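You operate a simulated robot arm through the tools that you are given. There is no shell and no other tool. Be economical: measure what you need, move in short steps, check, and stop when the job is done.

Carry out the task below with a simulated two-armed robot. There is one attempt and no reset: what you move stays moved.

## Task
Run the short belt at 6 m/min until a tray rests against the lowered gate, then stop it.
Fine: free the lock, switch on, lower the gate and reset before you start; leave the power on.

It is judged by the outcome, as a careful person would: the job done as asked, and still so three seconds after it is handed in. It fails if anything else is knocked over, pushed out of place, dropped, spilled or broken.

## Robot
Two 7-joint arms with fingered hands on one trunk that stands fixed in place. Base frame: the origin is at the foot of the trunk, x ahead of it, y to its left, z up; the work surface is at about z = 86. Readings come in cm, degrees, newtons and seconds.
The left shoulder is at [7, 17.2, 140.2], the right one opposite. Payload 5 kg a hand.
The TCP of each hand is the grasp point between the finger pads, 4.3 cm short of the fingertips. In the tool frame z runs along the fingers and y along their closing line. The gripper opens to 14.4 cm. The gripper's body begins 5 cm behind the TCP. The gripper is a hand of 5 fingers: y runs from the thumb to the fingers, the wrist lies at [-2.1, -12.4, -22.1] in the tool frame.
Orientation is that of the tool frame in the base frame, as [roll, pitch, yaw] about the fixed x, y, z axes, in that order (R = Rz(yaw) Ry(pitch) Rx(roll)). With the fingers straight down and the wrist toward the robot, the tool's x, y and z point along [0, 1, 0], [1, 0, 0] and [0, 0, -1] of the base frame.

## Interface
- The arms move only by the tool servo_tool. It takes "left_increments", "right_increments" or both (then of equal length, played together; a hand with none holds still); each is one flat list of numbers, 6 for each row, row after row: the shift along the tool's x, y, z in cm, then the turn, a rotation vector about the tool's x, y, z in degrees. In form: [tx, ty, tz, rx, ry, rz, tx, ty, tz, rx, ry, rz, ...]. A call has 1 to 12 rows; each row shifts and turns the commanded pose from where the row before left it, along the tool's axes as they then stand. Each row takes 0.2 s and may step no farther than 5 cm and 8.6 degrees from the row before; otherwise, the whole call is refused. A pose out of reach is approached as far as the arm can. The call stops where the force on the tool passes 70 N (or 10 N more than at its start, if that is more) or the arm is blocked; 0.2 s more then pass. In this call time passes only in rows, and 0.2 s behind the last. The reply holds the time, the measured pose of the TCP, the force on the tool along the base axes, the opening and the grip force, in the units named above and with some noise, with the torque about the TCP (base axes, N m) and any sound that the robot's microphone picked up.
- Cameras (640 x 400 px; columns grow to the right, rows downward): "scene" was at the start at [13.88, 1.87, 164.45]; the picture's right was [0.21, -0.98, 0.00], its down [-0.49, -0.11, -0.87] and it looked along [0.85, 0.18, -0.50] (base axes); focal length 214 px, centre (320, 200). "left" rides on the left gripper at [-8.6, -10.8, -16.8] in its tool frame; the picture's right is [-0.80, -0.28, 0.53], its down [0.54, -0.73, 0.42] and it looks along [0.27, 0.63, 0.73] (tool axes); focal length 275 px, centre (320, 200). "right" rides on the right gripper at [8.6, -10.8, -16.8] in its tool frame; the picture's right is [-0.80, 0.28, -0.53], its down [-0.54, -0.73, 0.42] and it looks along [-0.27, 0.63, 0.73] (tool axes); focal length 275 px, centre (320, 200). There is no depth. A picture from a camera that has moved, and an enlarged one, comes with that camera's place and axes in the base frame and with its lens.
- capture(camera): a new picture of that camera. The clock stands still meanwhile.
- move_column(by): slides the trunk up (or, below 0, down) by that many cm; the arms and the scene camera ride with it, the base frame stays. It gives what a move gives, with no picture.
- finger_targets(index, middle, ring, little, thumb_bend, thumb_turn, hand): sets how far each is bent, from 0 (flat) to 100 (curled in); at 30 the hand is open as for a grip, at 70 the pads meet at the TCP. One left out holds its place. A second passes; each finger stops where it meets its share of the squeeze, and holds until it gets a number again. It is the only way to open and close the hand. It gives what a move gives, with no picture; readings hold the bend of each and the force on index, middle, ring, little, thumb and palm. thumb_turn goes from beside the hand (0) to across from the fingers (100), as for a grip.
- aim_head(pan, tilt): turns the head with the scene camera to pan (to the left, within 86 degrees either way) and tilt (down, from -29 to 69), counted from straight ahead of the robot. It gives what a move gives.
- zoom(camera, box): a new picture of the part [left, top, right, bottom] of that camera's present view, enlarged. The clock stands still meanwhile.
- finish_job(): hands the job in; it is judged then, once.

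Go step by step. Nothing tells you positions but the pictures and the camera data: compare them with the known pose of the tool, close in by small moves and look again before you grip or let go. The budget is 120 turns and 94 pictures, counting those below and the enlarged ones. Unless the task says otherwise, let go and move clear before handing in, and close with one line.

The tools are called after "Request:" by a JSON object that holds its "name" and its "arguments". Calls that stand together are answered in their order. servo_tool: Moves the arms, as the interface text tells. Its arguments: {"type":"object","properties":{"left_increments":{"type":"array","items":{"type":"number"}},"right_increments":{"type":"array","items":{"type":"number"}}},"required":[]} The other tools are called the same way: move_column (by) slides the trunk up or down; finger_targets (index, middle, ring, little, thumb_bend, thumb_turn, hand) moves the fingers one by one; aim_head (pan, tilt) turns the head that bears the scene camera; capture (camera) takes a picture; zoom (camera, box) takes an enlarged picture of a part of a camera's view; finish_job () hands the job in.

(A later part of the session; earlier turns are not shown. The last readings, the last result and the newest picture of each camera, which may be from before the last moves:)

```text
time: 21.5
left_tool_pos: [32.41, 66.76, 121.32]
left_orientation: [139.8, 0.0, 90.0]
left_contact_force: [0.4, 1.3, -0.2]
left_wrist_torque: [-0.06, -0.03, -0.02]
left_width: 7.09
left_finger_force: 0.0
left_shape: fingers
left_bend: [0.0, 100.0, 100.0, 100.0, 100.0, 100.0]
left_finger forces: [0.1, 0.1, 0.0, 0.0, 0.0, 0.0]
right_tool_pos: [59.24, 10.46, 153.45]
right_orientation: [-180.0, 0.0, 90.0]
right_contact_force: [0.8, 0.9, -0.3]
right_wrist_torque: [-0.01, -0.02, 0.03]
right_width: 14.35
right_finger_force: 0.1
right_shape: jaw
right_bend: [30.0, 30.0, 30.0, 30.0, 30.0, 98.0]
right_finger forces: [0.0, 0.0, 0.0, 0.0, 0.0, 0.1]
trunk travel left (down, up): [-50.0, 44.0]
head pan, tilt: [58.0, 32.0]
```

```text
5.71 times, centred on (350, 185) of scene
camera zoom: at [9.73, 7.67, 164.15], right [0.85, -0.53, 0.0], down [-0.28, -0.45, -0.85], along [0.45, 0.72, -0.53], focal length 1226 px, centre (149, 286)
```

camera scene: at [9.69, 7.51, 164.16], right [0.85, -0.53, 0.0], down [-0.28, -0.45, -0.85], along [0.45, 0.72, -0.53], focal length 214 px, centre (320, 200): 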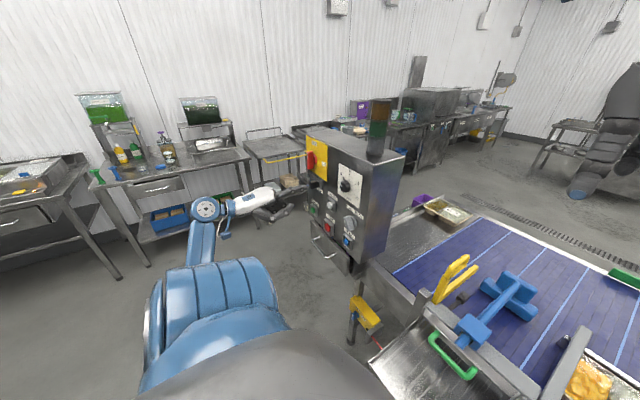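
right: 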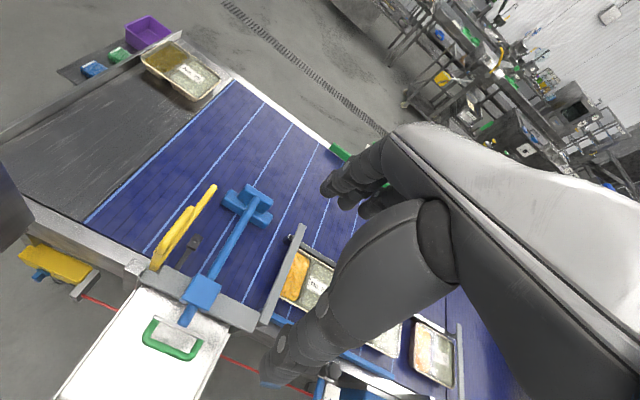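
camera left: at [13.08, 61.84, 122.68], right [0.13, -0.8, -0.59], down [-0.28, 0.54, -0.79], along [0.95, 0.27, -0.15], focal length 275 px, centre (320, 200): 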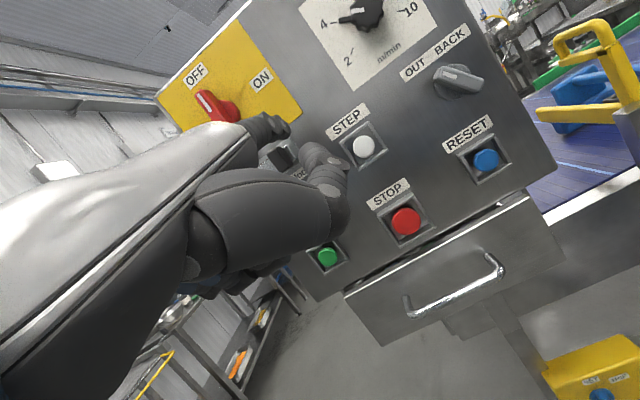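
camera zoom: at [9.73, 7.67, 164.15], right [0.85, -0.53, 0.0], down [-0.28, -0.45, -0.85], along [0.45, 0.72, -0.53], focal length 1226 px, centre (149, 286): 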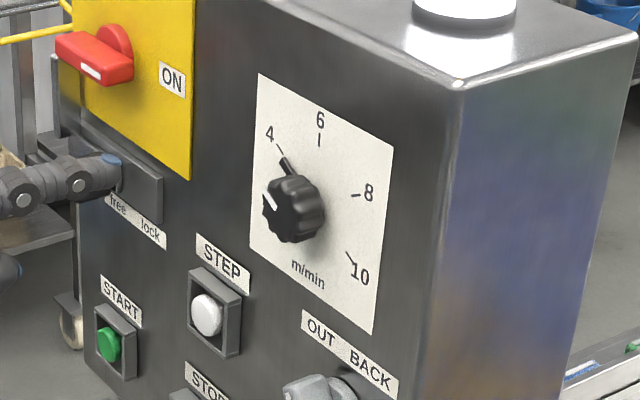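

The dial centre is at (50.1, 54.6, 131.3), with a pointer bar reaching radius 3.1 cm; 4→6 is 60° clockwise. I place the index below-left of the pointer bar.

Request:
{"name": "servo_tool", "arguments": {"left_increments": [-3.3, 0, 0, 0, 0, 0, -3.3, 0, 0, 0, 0, 0, 0, 2.26, 1.9, 0, 0, 0, 0, 2.26, 1.9, 0, 0, 0]}}

Request:
{"name": "zoom", "arguments": {"camera": "left", "box": [220, 20, 460, 200]}}

Request:
{"name": "zoom", "arguments": {"camera": "scene", "box": [310, 150, 390, 220]}}

```text
time: 22.5
left_tool_pos: [38.53, 60.16, 121.46]
left_orientation: [139.9, 0.0, 90.0]
left_contact_force: [0.6, 0.9, -0.4]
left_wrist_torque: [-0.01, 0.0, -0.02]
left_width: 7.11
left_finger_force: 0.1
left_shape: fingers
left_bend: [0.0, 100.0, 100.0, 100.0, 100.0, 100.0]
left_finger forces: [0.0, 0.0, 0.0, 0.0, 0.0, 0.1]
right_tool_pos: [59.47, 10.43, 153.26]
right_orientation: [-179.9, 0.0, 90.0]
right_contact_force: [0.3, 0.2, 0.5]
right_wrist_torque: [0.01, 0.02, 0.01]
right_width: 14.39
right_finger_force: 0.0
right_shape: jaw
right_bend: [30.0, 30.0, 30.0, 30.0, 30.0, 98.0]
right_finger forces: [0.0, 0.1, 0.0, 0.1, 0.0, 0.1]
trunk travel left (down, up): [-50.0, 44.0]
head pan, tilt: [58.0, 32.0]
```

```text
2.22 times, centred on (340, 110) of left
camera zoom: at [19.53, 51.59, 127.18], right [0.13, -0.8, -0.59], down [-0.28, 0.54, -0.79], along [0.95, 0.27, -0.16], focal length 612 px, centre (276, 400)
```

zoom: 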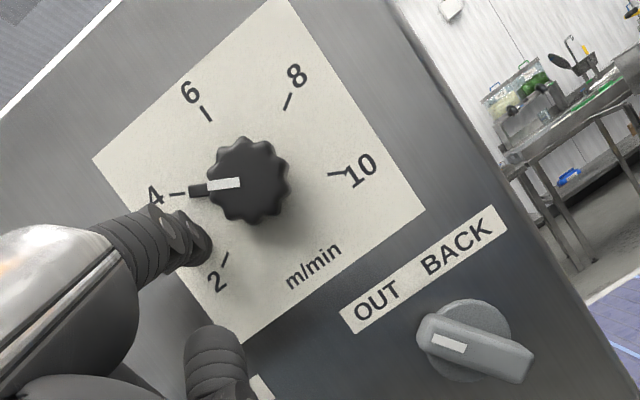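

```text
5.71 times, centred on (350, 185) of scene
camera zoom: at [9.91, 7.61, 164.13], right [0.85, -0.53, 0.0], down [-0.28, -0.45, -0.85], along [0.45, 0.72, -0.53], focal length 1226 px, centre (149, 286)
```

zoom: 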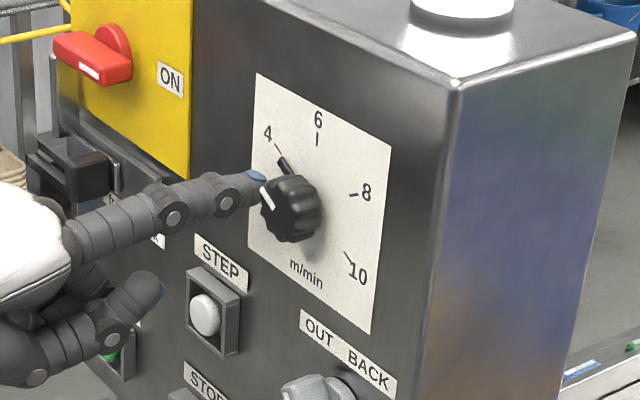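

Request:
{"name": "servo_tool", "arguments": {"left_increments": [-0.5, 0.81, -0.5, 0, 0, 0, -0.29, 0.656, -0.78, 0, 0, 0, -0.63, 0.553, -0.66, 0, 0, 0]}}

Request:
{"name": "zoom", "arguments": {"camera": "left", "box": [220, 20, 460, 200]}}

```text
time: 23.3
left_tool_pos: [38.6, 58.64, 124.19]
left_orientation: [139.7, 0.1, 89.8]
left_contact_force: [-0.2, -0.8, 0.2]
left_wrist_torque: [0.01, 0.01, -0.02]
left_width: 7.08
left_finger_force: 0.0
left_shape: fingers
left_bend: [0.0, 100.0, 100.0, 100.0, 100.0, 100.0]
left_finger forces: [0.0, 0.0, 0.1, 0.0, 0.0, 0.0]
right_tool_pos: [59.13, 10.24, 153.3]
right_orientation: [179.9, 0.0, 90.0]
right_contact_force: [0.0, -0.7, -0.5]
right_wrist_torque: [0.0, 0.01, -0.02]
right_width: 14.36
right_finger_force: 0.0
right_shape: jaw
right_bend: [30.0, 30.0, 30.0, 30.0, 30.0, 98.0]
right_finger forces: [0.0, 0.0, 0.1, 0.0, 0.1, 0.0]
trunk travel left (down, up): [-50.0, 44.0]
head pan, tilt: [58.0, 32.0]
```

```text
2.22 times, centred on (340, 110) of left
camera zoom: at [19.59, 50.09, 129.88], right [0.13, -0.8, -0.59], down [-0.28, 0.54, -0.79], along [0.95, 0.27, -0.15], focal length 612 px, centre (276, 400)
```

zoom: 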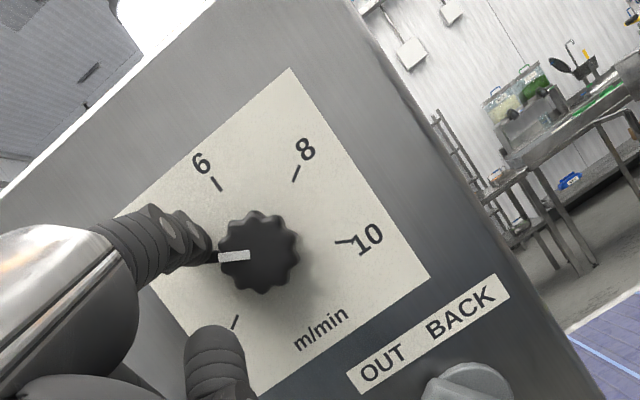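

Request:
{"name": "zoom", "arguments": {"camera": "scene", "box": [325, 160, 375, 205]}}

```text
8.89 times, centred on (350, 182) of scene
camera zoom: at [9.71, 7.48, 164.15], right [0.85, -0.53, 0.0], down [-0.28, -0.45, -0.85], along [0.45, 0.72, -0.53], focal length 1906 px, centre (53, 356)
```

zoom: 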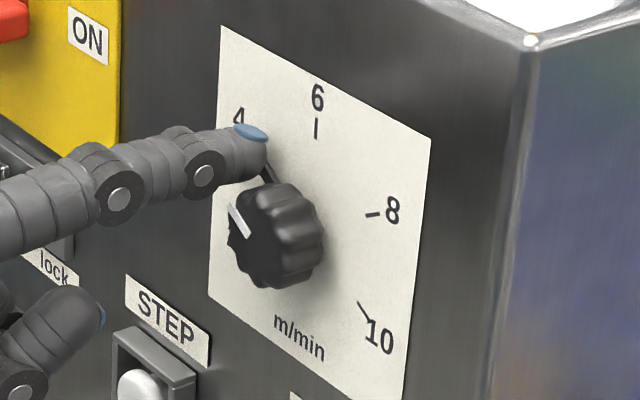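

The fingertip slid over the thin pointer bar, so I go back and approach until the tip touches the panel.

Request:
{"name": "servo_tool", "arguments": {"left_increments": [0, -0.38, -0.32, 0, 0, 0, 0.63, -0.553, 0.66, 0, 0, 0, 0.29, -0.656, 0.78, 0, 0, 0, 0.5, -0.58, 0.69, 0, 0, 0, 0, 0.38, 0.32, 0, 0, 0, 0, 0.3, 0.26, 0, 0, 0, 0, 0.3, 0.26, 0, 0, 0]}}

```text
time: 24.9
left_tool_pos: [39.12, 60.3, 121.59]
left_orientation: [139.8, 0.0, 90.0]
left_contact_force: [-21.3, -0.1, -2.5]
left_wrist_torque: [0.13, -1.98, -0.42]
left_width: 7.06
left_finger_force: 10.3
left_shape: fingers
left_bend: [0.0, 100.0, 100.0, 100.0, 100.0, 100.0]
left_finger forces: [21.4, 0.1, 0.1, 0.0, 0.0, 0.1]
right_tool_pos: [58.79, 10.34, 153.54]
right_orientation: [179.8, 0.0, 90.0]
right_contact_force: [-0.2, 0.5, -0.4]
right_wrist_torque: [0.01, 0.01, -0.06]
right_width: 14.38
right_finger_force: 0.0
right_shape: jaw
right_bend: [30.0, 30.0, 30.0, 30.0, 30.0, 98.0]
right_finger forces: [0.0, 0.0, 0.0, 0.1, 0.1, 0.1]
trunk travel left (down, up): [-50.0, 44.0]
head pan, tilt: [58.0, 32.0]
```

Panel contact at TCP x≈39.1. I ease off slightly and repeat the sweep just off the panel.

Request:
{"name": "servo_tool", "arguments": {"left_increments": [0, -0.27, -0.22, 0, 0, 0, -0.5, 0.58, -0.69, 0, 0, 0, -0.29, 0.656, -0.78, 0, 0, 0, -0.63, 0.553, -0.66, 0, 0, 0]}}

Request:
{"name": "zoom", "arguments": {"camera": "scene", "box": [325, 160, 375, 205]}}

```text
time: 25.9
left_tool_pos: [38.98, 58.76, 124.28]
left_orientation: [139.8, -0.1, 89.9]
left_contact_force: [-2.7, 0.4, -0.8]
left_wrist_torque: [-0.06, -0.18, 0.07]
left_width: 7.02
left_finger_force: 1.9
left_shape: fingers
left_bend: [0.0, 100.0, 100.0, 100.0, 100.0, 100.0]
left_finger forces: [2.7, 0.1, 0.0, 0.0, 0.0, 0.0]
right_tool_pos: [59.21, 10.35, 153.33]
right_orientation: [-179.9, 0.0, 90.0]
right_contact_force: [0.0, -0.6, 0.1]
right_wrist_torque: [-0.02, 0.0, -0.02]
right_width: 14.37
right_finger_force: 0.1
right_shape: jaw
right_bend: [30.0, 30.0, 30.0, 30.0, 30.0, 98.0]
right_finger forces: [0.0, 0.0, 0.0, 0.0, 0.0, 0.1]
trunk travel left (down, up): [-50.0, 44.0]
head pan, tilt: [58.0, 32.0]
```

```text
8.89 times, centred on (350, 182) of scene
camera zoom: at [9.74, 7.54, 164.14], right [0.85, -0.53, 0.0], down [-0.28, -0.45, -0.85], along [0.45, 0.72, -0.53], focal length 1906 px, centre (53, 356)
```

zoom: 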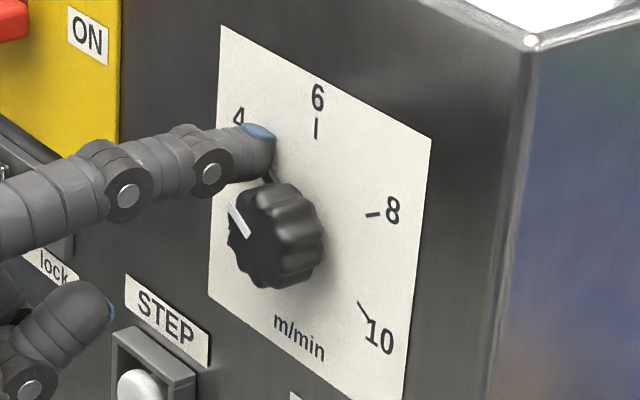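

The pointer is too flush to push, so I will pinch the knob and turn it. I back off, open the hand with index/middle and thumb, and turn the tool to face the panel.

Request:
{"name": "servo_tool", "arguments": {"left_increments": [0, -3.06, -2.57, 0, 0, 0, 0, -3.06, -2.57, 0, 0, 0, 0, 0, 0, -8.3, 0, 0, 0, 0, 0, -8.3, 0, 0, 0, 0, 0, -8.3, 0, 0, 0, 0, 0, -8.3, 0, 0, 0, 0, 0, -8.3, 0, 0, 0, 0, 0, -8.3, 0, 0]}}

Request:
{"name": "finger_targets", "arguments": {"hand": "left", "index": 35, "middle": 35, "ring": 100, "little": 100, "thumb_bend": 35, "thumb_turn": 98}}

Request:
{"name": "capture", "arguments": {"camera": "left"}}

Request:
{"name": "zoom", "arguments": {"camera": "scene", "box": [220, 110, 400, 260]}}

```text
time: 27.7
left_tool_pos: [31.23, 58.68, 124.32]
left_orientation: [90.0, -0.1, 89.9]
left_contact_force: [1.0, -0.6, 0.1]
left_wrist_torque: [0.0, 0.02, -0.04]
left_width: 7.08
left_finger_force: 0.0
left_shape: fingers
left_bend: [0.0, 100.0, 100.0, 100.0, 100.0, 100.0]
left_finger forces: [0.0, 0.0, 0.0, 0.0, 0.0, 0.0]
right_tool_pos: [59.32, 10.37, 153.3]
right_orientation: [-179.8, 0.1, 90.0]
right_contact_force: [0.1, 0.2, -0.1]
right_wrist_torque: [0.01, 0.02, -0.01]
right_width: 14.37
right_finger_force: 0.0
right_shape: jaw
right_bend: [30.0, 30.0, 30.0, 30.0, 30.0, 98.0]
right_finger forces: [0.0, 0.0, 0.1, 0.1, 0.1, 0.0]
trunk travel left (down, up): [-50.0, 44.0]
head pan, tilt: [58.0, 32.0]
```

```text
time: 28.7
left_tool_pos: [31.14, 58.74, 124.15]
left_orientation: [90.1, 0.0, 89.8]
left_contact_force: [-0.8, 0.3, -0.3]
left_wrist_torque: [-0.01, -0.03, -0.01]
left_width: 13.21
left_finger_force: 0.0
left_shape: fingers
left_bend: [35.0, 35.0, 100.0, 100.0, 35.0, 96.0]
left_finger forces: [0.0, 0.0, 0.1, 0.0, 0.1, 0.1]
right_tool_pos: [59.19, 10.33, 153.39]
right_orientation: [-180.0, 0.0, 90.0]
right_contact_force: [0.7, -0.3, 0.0]
right_wrist_torque: [0.01, 0.0, -0.02]
right_width: 14.39
right_finger_force: 0.1
right_shape: jaw
right_bend: [30.0, 30.0, 30.0, 30.0, 30.0, 98.0]
right_finger forces: [0.1, 0.0, 0.0, 0.0, 0.0, 0.0]
trunk travel left (down, up): [-50.0, 44.0]
head pan, tilt: [58.0, 32.0]
```

```text
51 pictures are left
camera left: at [14.46, 50.18, 113.2], right [0.53, -0.8, -0.28], down [0.42, 0.54, -0.73], along [0.73, 0.27, 0.63], focal length 275 px, centre (320, 200)
```

left: 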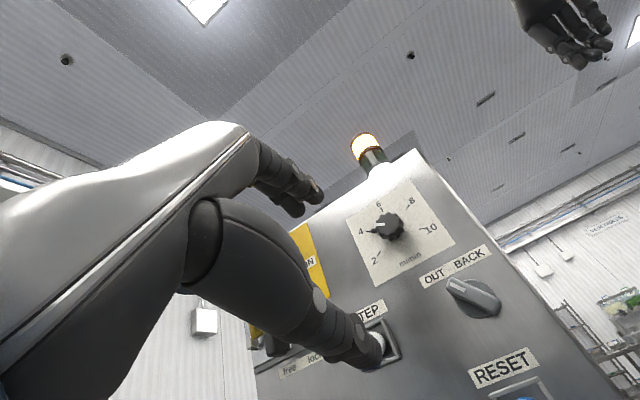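

```text
2.67 times, centred on (310, 185) of scene
camera zoom: at [9.78, 7.54, 164.14], right [0.85, -0.53, 0.0], down [-0.28, -0.45, -0.85], along [0.45, 0.72, -0.53], focal length 572 px, centre (347, 240)
```

zoom: 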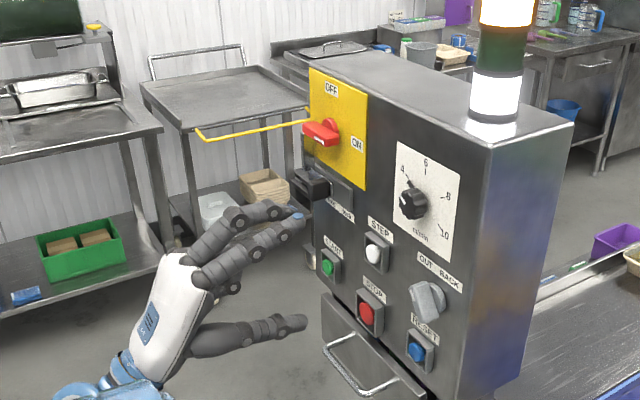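

Thumb lies between index and middle (tool x ≈ −1.2). I narrow the opening, roll the hand −30°, and line up in front of the knob.

Request:
{"name": "finger_targets", "arguments": {"hand": "left", "index": 50, "middle": 50, "thumb_bend": 50}}

Request:
{"name": "servo_tool", "arguments": {"left_increments": [0, 0, 0, 0, 0, -7.5, 0, 0, 0, 0, 0, -7.5, 0, 0, 0, 0, 0, -7.5, 0, 0, 0, 0, 0, -7.5, -3, 2, 0, 0, 0, 0, -3, 2, 0, 0, 0, 0, 0, 0, 4.9, 0, 0, 0, 0, 0, 4.5, 0, 0, 0]}}

Request:
{"name": "zoom", "arguments": {"camera": "left", "box": [160, 60, 480, 320]}}

Request:
{"name": "zoom", "arguments": {"camera": "scene", "box": [290, 140, 390, 230]}}

```text
time: 29.7
left_tool_pos: [31.11, 58.71, 124.21]
left_orientation: [90.0, 0.0, 90.0]
left_contact_force: [-0.2, 0.9, 1.0]
left_wrist_torque: [0.04, -0.03, 0.01]
left_width: 7.9
left_finger_force: 0.0
left_shape: fingers
left_bend: [50.0, 50.0, 100.0, 100.0, 50.0, 98.0]
left_finger forces: [0.0, 0.0, 0.1, 0.0, 0.1, 0.0]
right_tool_pos: [59.28, 10.25, 153.31]
right_orientation: [180.0, 0.1, 90.0]
right_contact_force: [-0.3, -0.5, -0.1]
right_wrist_torque: [0.0, 0.0, 0.01]
right_width: 14.37
right_finger_force: 0.0
right_shape: jaw
right_bend: [30.0, 30.0, 30.0, 30.0, 30.0, 98.0]
right_finger forces: [0.1, 0.0, 0.1, 0.0, 0.0, 0.0]
trunk travel left (down, up): [-50.0, 44.0]
head pan, tilt: [58.0, 32.0]
```

```text
time: 31.5
left_tool_pos: [40.73, 56.14, 129.66]
left_orientation: [90.3, 30.2, 89.9]
left_contact_force: [-0.7, 0.0, -0.2]
left_wrist_torque: [-0.01, -0.04, 0.01]
left_width: 7.89
left_finger_force: 0.1
left_shape: fingers
left_bend: [50.0, 50.0, 100.0, 100.0, 50.0, 98.0]
left_finger forces: [0.1, 0.1, 0.1, 0.1, 0.1, 0.0]
left hand out of reach, approached as far as the arm can: row 6
right_tool_pos: [59.42, 10.27, 153.36]
right_orientation: [-179.9, 0.0, 90.0]
right_contact_force: [1.0, 0.2, -0.6]
right_wrist_torque: [0.01, 0.01, 0.0]
right_width: 14.38
right_finger_force: 0.1
right_shape: jaw
right_bend: [30.0, 30.0, 30.0, 30.0, 30.0, 98.0]
right_finger forces: [0.0, 0.0, 0.1, 0.0, 0.0, 0.0]
trunk travel left (down, up): [-50.0, 44.0]
head pan, tilt: [58.0, 32.0]
```

```text
1.54 times, centred on (320, 190) of left
camera zoom: at [24.08, 43.41, 124.55], right [0.53, -0.83, 0.15], down [0.42, 0.1, -0.9], along [0.73, 0.54, 0.4], focal length 424 px, centre (320, 215)
```

zoom: 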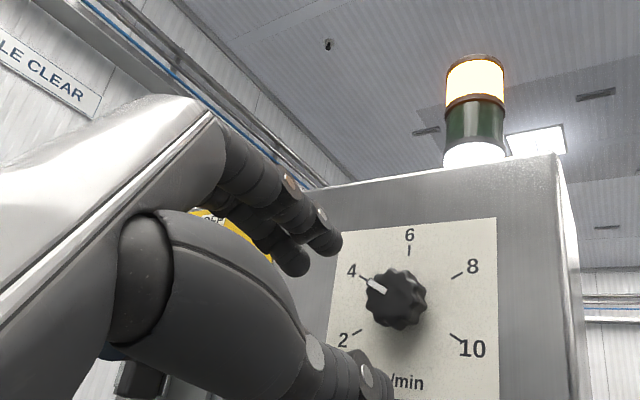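

```text
4.44 times, centred on (340, 185) of scene
camera zoom: at [9.96, 7.54, 164.13], right [0.85, -0.53, 0.0], down [-0.28, -0.45, -0.85], along [0.45, 0.72, -0.53], focal length 953 px, centre (231, 267)
```

zoom: 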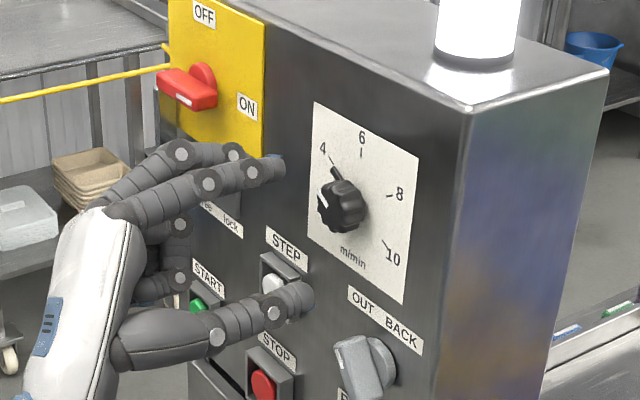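

Aligned in front; I correct ~1 cm laterally and advance around the knob.

Request:
{"name": "servo_tool", "arguments": {"left_increments": [-1.07, 0.65, 0, 0, 0, 0, 0, 0, 2.2, 0, 0, 0, 0, 0, 2, 0, 0, 0]}}

Request:
{"name": "zoom", "arguments": {"camera": "left", "box": [220, 100, 440, 320]}}

Request:
{"name": "zoom", "arguments": {"camera": "scene", "box": [310, 150, 380, 220]}}

```text
time: 32.3
left_tool_pos: [44.9, 55.86, 131.02]
left_orientation: [90.1, 30.0, 90.2]
left_contact_force: [-0.3, 1.2, 0.4]
left_wrist_torque: [0.01, 0.01, -0.02]
left_width: 7.87
left_finger_force: 0.1
left_shape: fingers
left_bend: [50.0, 50.0, 100.0, 100.0, 50.0, 98.0]
left_finger forces: [0.1, 0.1, 0.0, 0.0, 0.0, 0.0]
right_tool_pos: [59.3, 10.31, 153.38]
right_orientation: [-179.9, -0.1, 89.9]
right_contact_force: [0.4, 0.3, -0.9]
right_wrist_torque: [-0.01, 0.01, 0.0]
right_width: 14.38
right_finger_force: 0.0
right_shape: jaw
right_bend: [30.0, 30.0, 30.0, 30.0, 30.0, 98.0]
right_finger forces: [0.0, 0.0, 0.0, 0.0, 0.0, 0.0]
trunk travel left (down, up): [-50.0, 44.0]
head pan, tilt: [58.0, 32.0]
```

```text
1.82 times, centred on (330, 210) of left
camera zoom: at [28.16, 42.93, 125.82], right [0.53, -0.83, 0.15], down [0.42, 0.11, -0.9], along [0.73, 0.54, 0.41], focal length 500 px, centre (302, 182)
```

zoom: 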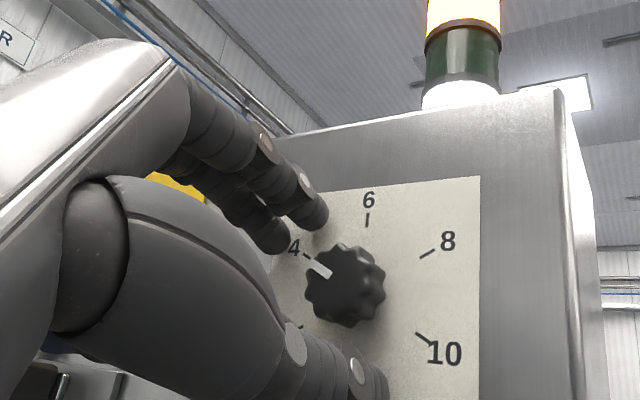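

```text
5.71 times, centred on (345, 185) of scene
camera zoom: at [9.83, 7.59, 164.13], right [0.85, -0.53, 0.0], down [-0.28, -0.45, -0.85], along [0.45, 0.72, -0.53], focal length 1226 px, centre (177, 286)
```

zoom: 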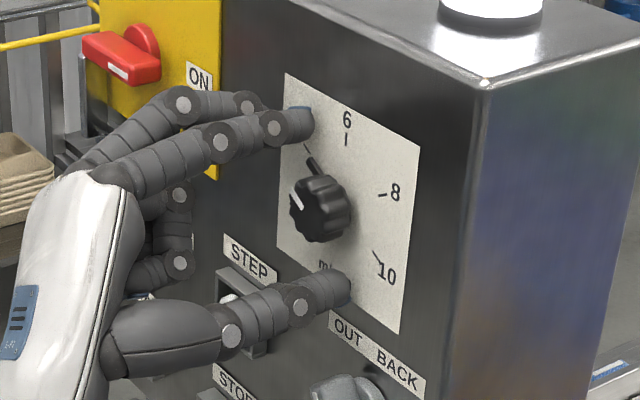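

Fingers and thumb straddle the knob along the tool's closing line. I close on it.

Request:
{"name": "finger_targets", "arguments": {"hand": "left", "index": 68, "middle": 68, "thumb_bend": 68}}

Request:
{"name": "zoom", "arguments": {"camera": "left", "box": [220, 100, 440, 320]}}

```text
time: 33.3
left_tool_pos: [44.87, 55.66, 131.07]
left_orientation: [90.1, 30.0, 90.0]
left_contact_force: [-0.6, -0.7, -1.2]
left_wrist_torque: [0.01, 0.05, -0.02]
left_width: 3.59
left_finger_force: 6.9
left_shape: fingers
left_bend: [62.0, 68.0, 100.0, 100.0, 63.0, 100.0]
left_finger forces: [6.6, 0.1, 0.0, 0.1, 7.5, 0.0]
right_tool_pos: [59.32, 10.28, 153.34]
right_orientation: [180.0, -0.1, 90.0]
right_contact_force: [0.3, 0.2, 0.3]
right_wrist_torque: [0.01, 0.0, 0.0]
right_width: 14.37
right_finger_force: 0.1
right_shape: jaw
right_bend: [30.0, 30.0, 30.0, 30.0, 30.0, 98.0]
right_finger forces: [0.0, 0.0, 0.1, 0.1, 0.1, 0.1]
trunk travel left (down, up): [-50.0, 44.0]
head pan, tilt: [58.0, 32.0]
```

```text
1.82 times, centred on (330, 210) of left
camera zoom: at [28.1, 42.88, 125.85], right [0.53, -0.83, 0.15], down [0.42, 0.11, -0.9], along [0.73, 0.54, 0.41], focal length 500 px, centre (302, 182)
```

zoom: 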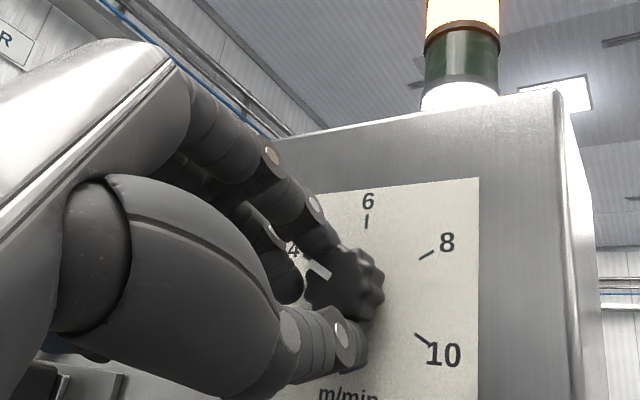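

Index and thumb hold the knob at 3.6 cm width. I rotate clockwise 60° about the knob axis.

Request:
{"name": "servo_tool", "arguments": {"left_increments": [-0.05, 0.13, 0, 0, 0, 7.5, -0.05, 0.13, 0, 0, 0, 7.5, -0.05, 0.13, 0, 0, 0, 7.5, -0.05, 0.13, 0, 0, 0, 7.5, -0.05, 0.13, 0, 0, 0, 7.5, -0.05, 0.13, 0, 0, 0, 7.5, -0.05, 0.13, 0, 0, 0, 7.5, -0.05, 0.13, 0, 0, 0, 7.5]}}

Request:
{"name": "zoom", "arguments": {"camera": "scene", "box": [310, 150, 380, 220]}}

Request:
{"name": "zoom", "arguments": {"camera": "left", "box": [220, 100, 440, 320]}}

```text
time: 35.1
left_tool_pos: [44.81, 55.42, 132.03]
left_orientation: [90.0, -30.0, 90.0]
left_contact_force: [-1.3, 2.3, 5.8]
left_wrist_torque: [-0.08, -0.32, 0.01]
left_width: 3.62
left_finger_force: 8.1
left_shape: fingers
left_bend: [61.0, 68.0, 100.0, 100.0, 64.0, 100.0]
left_finger forces: [10.5, 0.0, 0.0, 0.0, 6.0, 0.0]
right_tool_pos: [59.22, 10.31, 153.33]
right_orientation: [-180.0, 0.1, 90.0]
right_contact_force: [0.1, 0.1, -0.8]
right_wrist_torque: [0.01, 0.01, 0.0]
right_width: 14.37
right_finger_force: 0.1
right_shape: jaw
right_bend: [30.0, 30.0, 30.0, 30.0, 30.0, 98.0]
right_finger forces: [0.1, 0.0, 0.1, 0.0, 0.0, 0.1]
trunk travel left (down, up): [-50.0, 44.0]
head pan, tilt: [58.0, 32.0]
```

```text
5.71 times, centred on (345, 185) of scene
camera zoom: at [9.76, 7.57, 164.14], right [0.85, -0.53, 0.0], down [-0.28, -0.45, -0.85], along [0.45, 0.72, -0.53], focal length 1226 px, centre (177, 286)
```

zoom: 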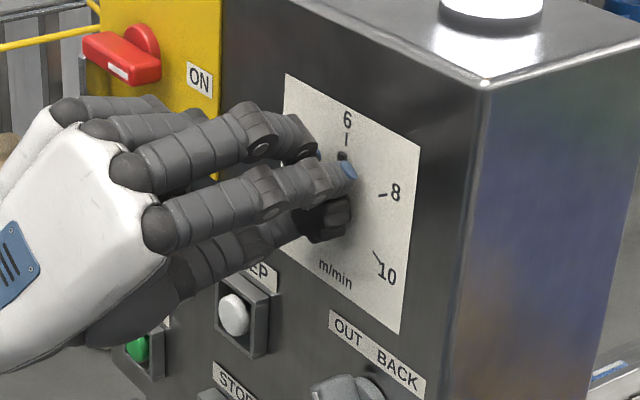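

```text
1.82 times, centred on (330, 210) of left
camera zoom: at [28.11, 53.54, 118.18], right [0.53, -0.55, -0.65], down [0.42, 0.83, -0.36], along [0.73, -0.08, 0.68], focal length 500 px, centre (302, 182)
```

zoom: 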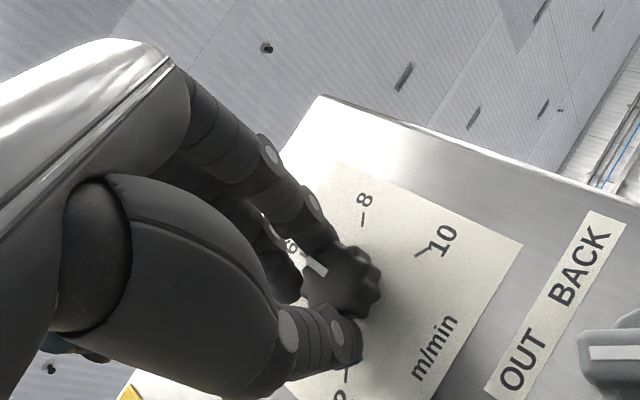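

The dial mark now points at 6. I open the fingers and back straight off, then check it.

Request:
{"name": "finger_targets", "arguments": {"hand": "left", "index": 50, "middle": 50, "thumb_bend": 50}}

Request:
{"name": "servo_tool", "arguments": {"left_increments": [0, 0, -4, 0, 0, 0, 0, 0, -4, 0, 0, 0, 4, 0, -2, 0, 0, -7.5, 0, 0, 0, 0, 0, -7.5, 0, 0, 0, 0, 0, -7.5, 0, 0, 0, 0, 0, -7.5]}}

Request:
{"name": "zoom", "arguments": {"camera": "scene", "box": [310, 150, 380, 220]}}

```text
time: 36.1
left_tool_pos: [44.86, 55.32, 132.04]
left_orientation: [90.1, -30.0, 89.9]
left_contact_force: [-1.1, 0.0, 1.7]
left_wrist_torque: [0.01, 0.01, 0.01]
left_width: 7.8
left_finger_force: 0.1
left_shape: fingers
left_bend: [50.0, 50.0, 100.0, 100.0, 50.0, 98.0]
left_finger forces: [0.0, 0.0, 0.1, 0.0, 0.0, 0.0]
right_tool_pos: [59.17, 10.38, 153.29]
right_orientation: [180.0, 0.0, 90.0]
right_contact_force: [0.4, 0.5, -0.5]
right_wrist_torque: [-0.01, 0.02, 0.02]
right_width: 14.37
right_finger_force: 0.0
right_shape: jaw
right_bend: [30.0, 30.0, 30.0, 30.0, 30.0, 98.0]
right_finger forces: [0.1, 0.0, 0.1, 0.1, 0.0, 0.0]
trunk travel left (down, up): [-50.0, 44.0]
head pan, tilt: [58.0, 32.0]
```

```text
time: 37.5
left_tool_pos: [34.8, 58.95, 133.99]
left_orientation: [90.0, 0.1, 89.9]
left_contact_force: [-0.5, 0.6, -1.4]
left_wrist_torque: [-0.03, 0.01, 0.01]
left_width: 7.8
left_finger_force: 0.0
left_shape: fingers
left_bend: [50.0, 50.0, 100.0, 100.0, 50.0, 98.0]
left_finger forces: [0.1, 0.0, 0.0, 0.0, 0.1, 0.0]
right_tool_pos: [59.28, 10.32, 153.35]
right_orientation: [-180.0, 0.0, 90.0]
right_contact_force: [0.3, -0.3, -0.1]
right_wrist_torque: [0.04, 0.01, 0.0]
right_width: 14.37
right_finger_force: 0.0
right_shape: jaw
right_bend: [30.0, 30.0, 30.0, 30.0, 30.0, 98.0]
right_finger forces: [0.0, 0.1, 0.0, 0.1, 0.1, 0.0]
trunk travel left (down, up): [-50.0, 44.0]
head pan, tilt: [58.0, 32.0]
```

```text
5.71 times, centred on (345, 185) of scene
camera zoom: at [9.79, 7.57, 164.14], right [0.85, -0.53, 0.0], down [-0.28, -0.45, -0.85], along [0.45, 0.72, -0.53], focal length 1226 px, centre (177, 286)
```

zoom: 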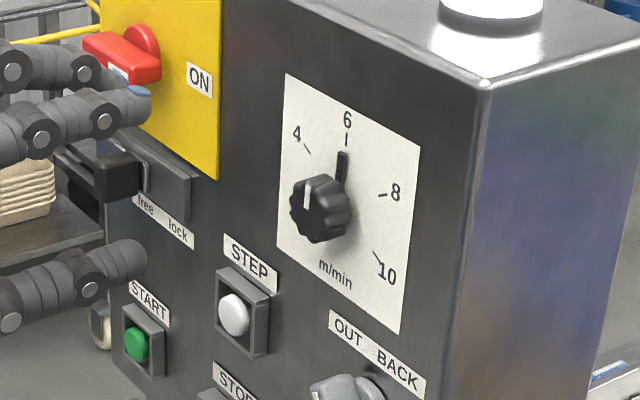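

Request:
{"name": "zoom", "arguments": {"camera": "scene", "box": [340, 158, 368, 186]}}

```text
14.29 times, centred on (354, 172) of scene
camera zoom: at [9.79, 7.57, 164.14], right [0.85, -0.53, 0.0], down [-0.28, -0.45, -0.85], along [0.45, 0.72, -0.53], focal length 3064 px, centre (-166, 600)
```

zoom: 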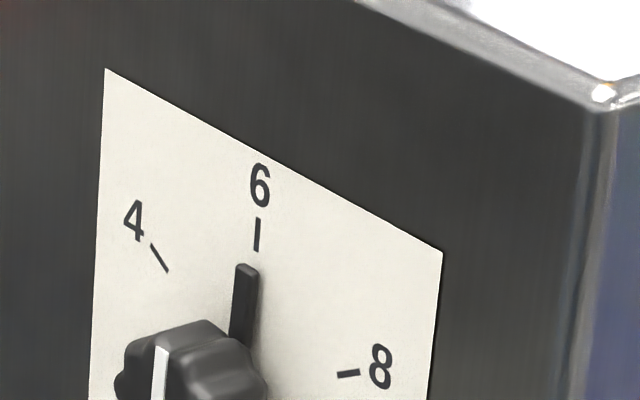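

Dial is at 6 within a few degrees. Now the gate: I aim the head at it to see its mechanism.

Request:
{"name": "aim_head", "arguments": {"pan": 22, "tilt": 42}}

Request:
{"name": "zoom", "arguments": {"camera": "scene", "box": [230, 110, 430, 260]}}

```text
time: 38.5
left_tool_pos: [34.87, 58.94, 134.01]
left_orientation: [90.1, -0.1, 90.0]
left_contact_force: [-0.3, 0.7, 0.2]
left_wrist_torque: [-0.03, 0.01, -0.01]
left_width: 7.8
left_finger_force: 0.0
left_shape: fingers
left_bend: [50.0, 50.0, 100.0, 100.0, 50.0, 98.0]
left_finger forces: [0.0, 0.1, 0.0, 0.0, 0.0, 0.1]
right_tool_pos: [59.17, 10.3, 153.38]
right_orientation: [-180.0, 0.0, 90.1]
right_contact_force: [-0.3, 1.1, 0.0]
right_wrist_torque: [-0.03, -0.03, 0.01]
right_width: 14.33
right_finger_force: 0.1
right_shape: jaw
right_bend: [30.0, 30.0, 30.0, 30.0, 30.0, 98.0]
right_finger forces: [0.0, 0.0, 0.1, 0.1, 0.1, 0.0]
trunk travel left (down, up): [-50.0, 44.0]
head pan, tilt: [22.0, 42.0]
```

```text
2.67 times, centred on (330, 185) of scene
camera zoom: at [12.78, 3.08, 162.63], right [0.38, -0.93, 0.0], down [-0.62, -0.25, -0.74], along [0.69, 0.28, -0.67], focal length 572 px, centre (293, 240)
```

zoom: 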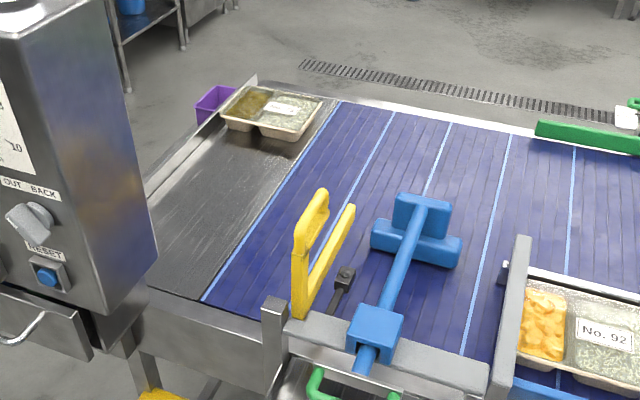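

The gate is a yellow horizontal blade (z≈97, x 66–92, y≈24.5) on a post with a loop handle on top (z≈112), so it should push straight down. I close the right hand into a beak and bring it above the loop.

Request:
{"name": "finger_targets", "arguments": {"hand": "right", "index": 72, "middle": 72, "ring": 72, "little": 72, "thumb_bend": 72, "thumb_turn": 98}}

Request:
{"name": "servo_tool", "arguments": {"right_increments": [3.6, 3, 0, 0, 0, 0, 3.6, 3, 0, 0, 0, 0, 3.6, 3, 0, 0, 0, 0, 3.6, 3, 0, 0, 0, 0, 0, 0, 5, 0, 0, 0, 0, 0, 5, 0, 0, 0, 0, 0, 5, 0, 0, 0, 0, 0, 5, 0, 0, 0, 0, 0, 5, 0, 0, 0, 0, 0, 5, 0, 0, 0]}}

Request:
{"name": "zoom", "arguments": {"camera": "scene", "box": [230, 90, 430, 260]}}

Request:
{"name": "capture", "arguments": {"camera": "right"}}

```text
time: 39.5
left_tool_pos: [34.83, 58.92, 133.98]
left_orientation: [90.2, 0.0, 89.9]
left_contact_force: [0.6, 0.3, 0.1]
left_wrist_torque: [-0.02, 0.01, 0.01]
left_width: 7.79
left_finger_force: 0.1
left_shape: fingers
left_bend: [50.0, 50.0, 100.0, 100.0, 50.0, 98.0]
left_finger forces: [0.0, 0.1, 0.0, 0.1, 0.1, 0.0]
right_tool_pos: [59.29, 10.29, 153.33]
right_orientation: [179.9, 0.0, 90.0]
right_contact_force: [-0.1, -0.2, -0.3]
right_wrist_torque: [0.0, 0.0, -0.02]
right_width: 0.25
right_finger_force: 0.1
right_shape: fingers
right_bend: [72.0, 72.0, 72.0, 72.0, 71.0, 100.0]
right_finger forces: [0.0, 0.0, 0.0, 0.0, 0.0, 0.0]
trunk travel left (down, up): [-50.0, 44.0]
head pan, tilt: [22.0, 42.0]
```

```text
time: 41.7
left_tool_pos: [34.86, 59.19, 133.97]
left_orientation: [90.1, 0.0, 89.9]
left_contact_force: [-0.5, -0.1, -0.7]
left_wrist_torque: [0.01, 0.0, -0.03]
left_width: 7.82
left_finger_force: 0.2
left_shape: fingers
left_bend: [50.0, 50.0, 100.0, 100.0, 50.0, 98.0]
left_finger forces: [0.0, 0.1, 0.0, 0.0, 0.1, 0.1]
right_tool_pos: [71.52, 24.76, 123.29]
right_orientation: [179.9, -0.1, 89.9]
right_contact_force: [-0.7, 0.2, 0.6]
right_wrist_torque: [-0.03, 0.01, -0.04]
right_width: 0.26
right_finger_force: 0.2
right_shape: fingers
right_bend: [72.0, 72.0, 72.0, 72.0, 71.0, 100.0]
right_finger forces: [0.1, 0.1, 0.0, 0.0, 0.1, 0.0]
trunk travel left (down, up): [-50.0, 44.0]
head pan, tilt: [22.0, 42.0]
```

```text
2.35 times, centred on (330, 175) of scene
camera zoom: at [12.85, 3.21, 162.63], right [0.37, -0.93, 0.0], down [-0.62, -0.25, -0.74], along [0.69, 0.28, -0.67], focal length 505 px, centre (296, 259)
```

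zoom: 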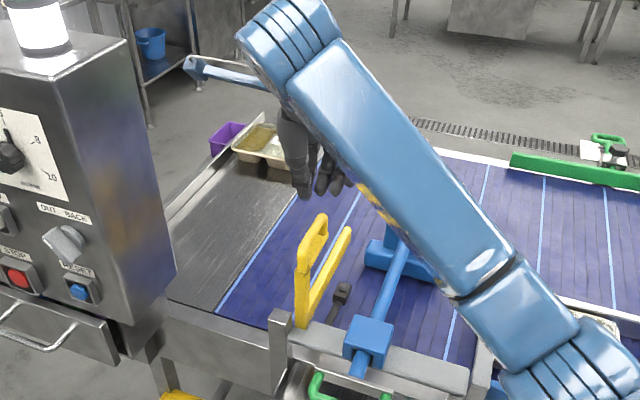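

```text
38 pictures are left
camera right: at [60.49, 33.41, 140.12], right [0.28, -0.8, 0.53], down [-0.73, -0.54, -0.42], along [0.63, -0.27, -0.73], focal length 275 px, centre (320, 200)
```

right: 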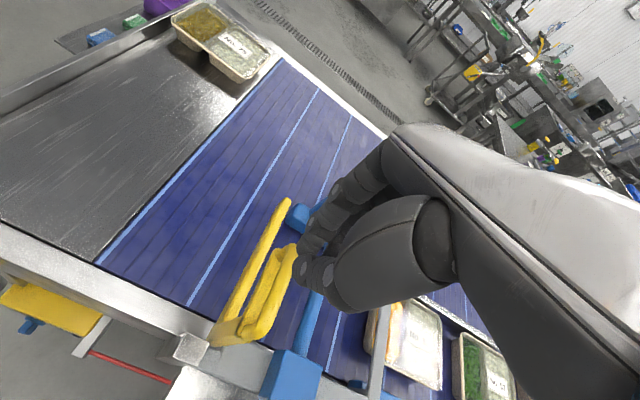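

The beak is above the loop handle's middle. I lower in 1 cm steps and watch the force.

Request:
{"name": "servo_tool", "arguments": {"right_increments": [0, 0, 2, 0, 0, 0, 0, 0, 2, 0, 0, 0, 0, 0, 1, 0, 0, 0, 0, 0, 1, 0, 0, 0, 0, 0, 1, 0, 0, 0, 0, 0, 1, 0, 0, 0, 0, 0, 1, 0, 0, 0]}}

Request:
{"name": "capture", "arguments": {"camera": "right"}}

```text
time: 43.3
left_tool_pos: [34.82, 58.99, 134.04]
left_orientation: [90.1, 0.0, 90.0]
left_contact_force: [0.5, -0.2, -0.3]
left_wrist_torque: [0.0, 0.02, 0.02]
left_width: 7.83
left_finger_force: 0.1
left_shape: fingers
left_bend: [50.0, 50.0, 100.0, 100.0, 50.0, 98.0]
left_finger forces: [0.0, 0.1, 0.0, 0.0, 0.1, 0.1]
right_tool_pos: [71.28, 24.6, 114.22]
right_orientation: [179.9, 0.0, 90.0]
right_contact_force: [0.8, -0.4, -0.6]
right_wrist_torque: [-0.03, -0.02, 0.02]
right_width: 0.28
right_finger_force: 0.0
right_shape: fingers
right_bend: [72.0, 72.0, 72.0, 72.0, 71.0, 100.0]
right_finger forces: [0.1, 0.0, 0.0, 0.0, 0.1, 0.0]
trunk travel left (down, up): [-50.0, 44.0]
head pan, tilt: [22.0, 42.0]
```

```text
37 pictures are left
camera right: at [60.32, 33.28, 131.16], right [0.28, -0.8, 0.53], down [-0.73, -0.54, -0.42], along [0.63, -0.27, -0.73], focal length 275 px, centre (320, 200)
```

right: 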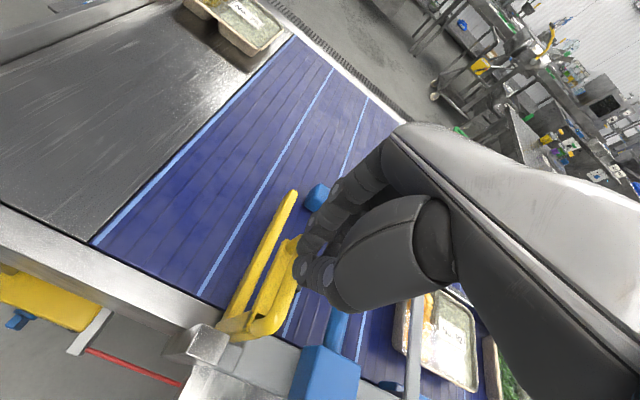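

Request:
{"name": "servo_tool", "arguments": {"right_increments": [0, 0, 0.8, 0, 0, 0, 0, 0, 0.8, 0, 0, 0, 0, 0, 0.8, 0, 0, 0, 0, 0, 0.8, 0, 0, 0]}}

Request:
{"name": "zoom", "arguments": {"camera": "right", "box": [180, 150, 400, 370]}}

Request:
{"name": "zoom", "arguments": {"camera": "scene", "box": [310, 130, 410, 230]}}

```text
time: 44.3
left_tool_pos: [34.55, 59.01, 134.08]
left_orientation: [90.0, 0.0, 89.8]
left_contact_force: [-0.1, 0.2, 0.0]
left_wrist_torque: [0.04, -0.01, 0.04]
left_width: 7.79
left_finger_force: 0.0
left_shape: fingers
left_bend: [50.0, 50.0, 100.0, 100.0, 50.0, 98.0]
left_finger forces: [0.1, 0.0, 0.0, 0.1, 0.0, 0.0]
right_tool_pos: [71.23, 24.68, 111.31]
right_orientation: [179.8, -0.1, 90.1]
right_contact_force: [0.6, 2.0, 6.6]
right_wrist_torque: [0.06, 0.03, -0.01]
right_width: 0.22
right_finger_force: 5.6
right_shape: fingers
right_bend: [72.0, 72.0, 72.0, 72.0, 72.0, 100.0]
right_finger forces: [0.1, 0.0, 0.1, 0.0, 11.4, 0.0]
trunk travel left (down, up): [-50.0, 44.0]
head pan, tilt: [22.0, 42.0]
```

```text
1.82 times, centred on (290, 260) of right
camera zoom: at [60.27, 33.38, 128.1], right [0.28, -0.8, 0.53], down [-0.72, -0.54, -0.43], along [0.63, -0.27, -0.73], focal length 500 px, centre (374, 91)
```

zoom: 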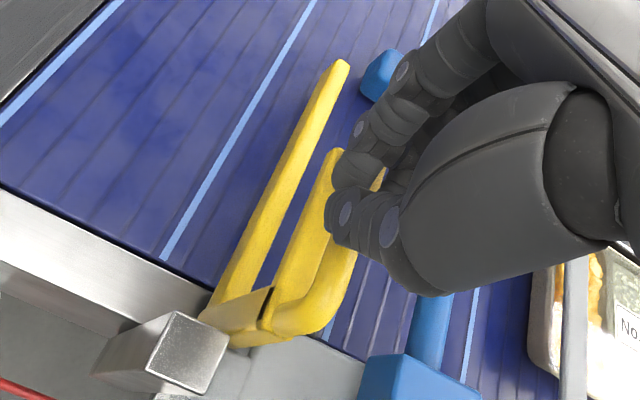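

```text
4.00 times, centred on (360, 180) of scene
camera zoom: at [12.65, 3.1, 162.66], right [0.37, -0.93, 0.0], down [-0.62, -0.25, -0.74], along [0.69, 0.28, -0.67], focal length 858 px, centre (160, 280)
```

zoom: 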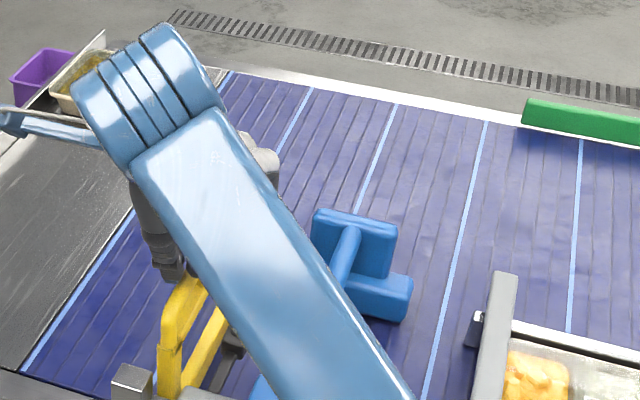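

The thumb tip bears on the handle (11 N). I continue pushing down.

Request:
{"name": "servo_tool", "arguments": {"right_increments": [0, 0, 0.7, 0, 0, 0, 0, 0, 0.7, 0, 0, 0, 0, 0, 0.7, 0, 0, 0]}}

Request:
{"name": "zoom", "arguments": {"camera": "right", "box": [180, 150, 400, 370]}}

```text
time: 45.1
left_tool_pos: [34.67, 59.0, 134.11]
left_orientation: [90.0, 0.0, 90.0]
left_contact_force: [0.0, 0.4, 0.0]
left_wrist_torque: [-0.01, 0.02, 0.01]
left_width: 7.8
left_finger_force: 0.1
left_shape: fingers
left_bend: [50.0, 50.0, 100.0, 100.0, 50.0, 98.0]
left_finger forces: [0.0, 0.0, 0.1, 0.0, 0.0, 0.0]
right_tool_pos: [71.16, 24.85, 109.38]
right_orientation: [179.8, -0.1, 89.9]
right_contact_force: [8.2, 8.6, 28.0]
right_wrist_torque: [0.13, -0.1, -0.04]
right_width: 0.22
right_finger_force: 18.0
right_shape: fingers
right_bend: [72.0, 78.0, 72.0, 72.0, 72.0, 99.0]
right_finger forces: [0.1, 20.8, 0.1, 0.0, 15.1, 0.0]
trunk travel left (down, up): [-50.0, 44.0]
head pan, tilt: [22.0, 42.0]
```

```text
1.82 times, centred on (290, 260) of right
camera zoom: at [60.14, 33.43, 126.2], right [0.28, -0.8, 0.53], down [-0.72, -0.54, -0.43], along [0.63, -0.27, -0.73], focal length 500 px, centre (374, 91)
```

zoom: 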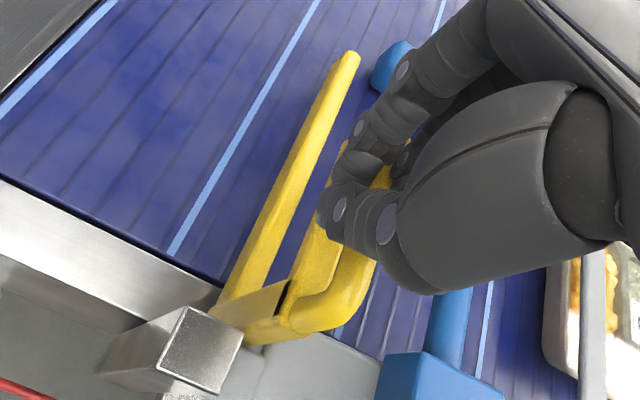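

Comparing pictures, the blade tip has gone from z≈98 to ≈91.5 and now resists firmly, so the gate seems down. I raise the right hand clear and check.

Request:
{"name": "servo_tool", "arguments": {"right_increments": [0, 0, -4, 0, 0, 0, 0, 0, -5, 0, 0, 0, 0, 0, -5, 0, 0, 0, 0, 0, -5, 0, 0, 0, 0, 0, -5, 0, 0, 0, 0, 0, -5, 0, 0, 0, -4.5, 0, 0, 0, 0, 0, -4.5, 0, 0, 0, 0, 0, -4.5, 0, 0, 0, 0, 0, -4.5, 0, 0, 0, 0, 0, -4.5, 0, 0, 0, 0, 0, -4.5, 0, 0, 0, 0, 0]}}

Request:
{"name": "zoom", "arguments": {"camera": "scene", "box": [230, 90, 430, 260]}}

```text
time: 47.7
left_tool_pos: [34.69, 58.71, 134.12]
left_orientation: [90.0, 0.0, 90.0]
left_contact_force: [-0.6, 0.2, -0.5]
left_wrist_torque: [0.02, 0.0, 0.06]
left_width: 7.79
left_finger_force: 0.2
left_shape: fingers
left_bend: [50.0, 50.0, 100.0, 100.0, 50.0, 98.0]
left_finger forces: [0.1, 0.0, 0.0, 0.1, 0.0, 0.0]
right_tool_pos: [72.7, -1.8, 137.3]
right_orientation: [-179.9, -0.1, 90.0]
right_contact_force: [0.6, -0.5, 0.0]
right_wrist_torque: [0.04, -0.02, 0.01]
right_width: 0.27
right_finger_force: 0.0
right_shape: fingers
right_bend: [72.0, 72.0, 72.0, 72.0, 71.0, 99.0]
right_finger forces: [0.0, 0.0, 0.1, 0.0, 0.0, 0.0]
right hand out of reach, approached as far as the arm can: row 5
trunk travel left (down, up): [-50.0, 44.0]
head pan, tilt: [22.0, 42.0]
```

```text
2.35 times, centred on (330, 175) of scene
camera zoom: at [12.73, 2.82, 162.64], right [0.38, -0.93, 0.0], down [-0.62, -0.25, -0.74], along [0.69, 0.28, -0.67], focal length 505 px, centre (296, 259)
```

zoom: 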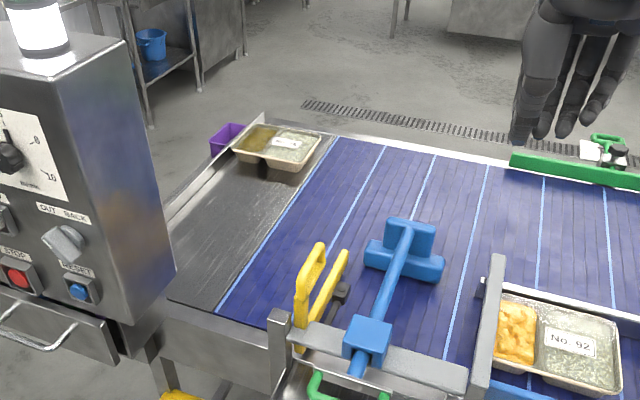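

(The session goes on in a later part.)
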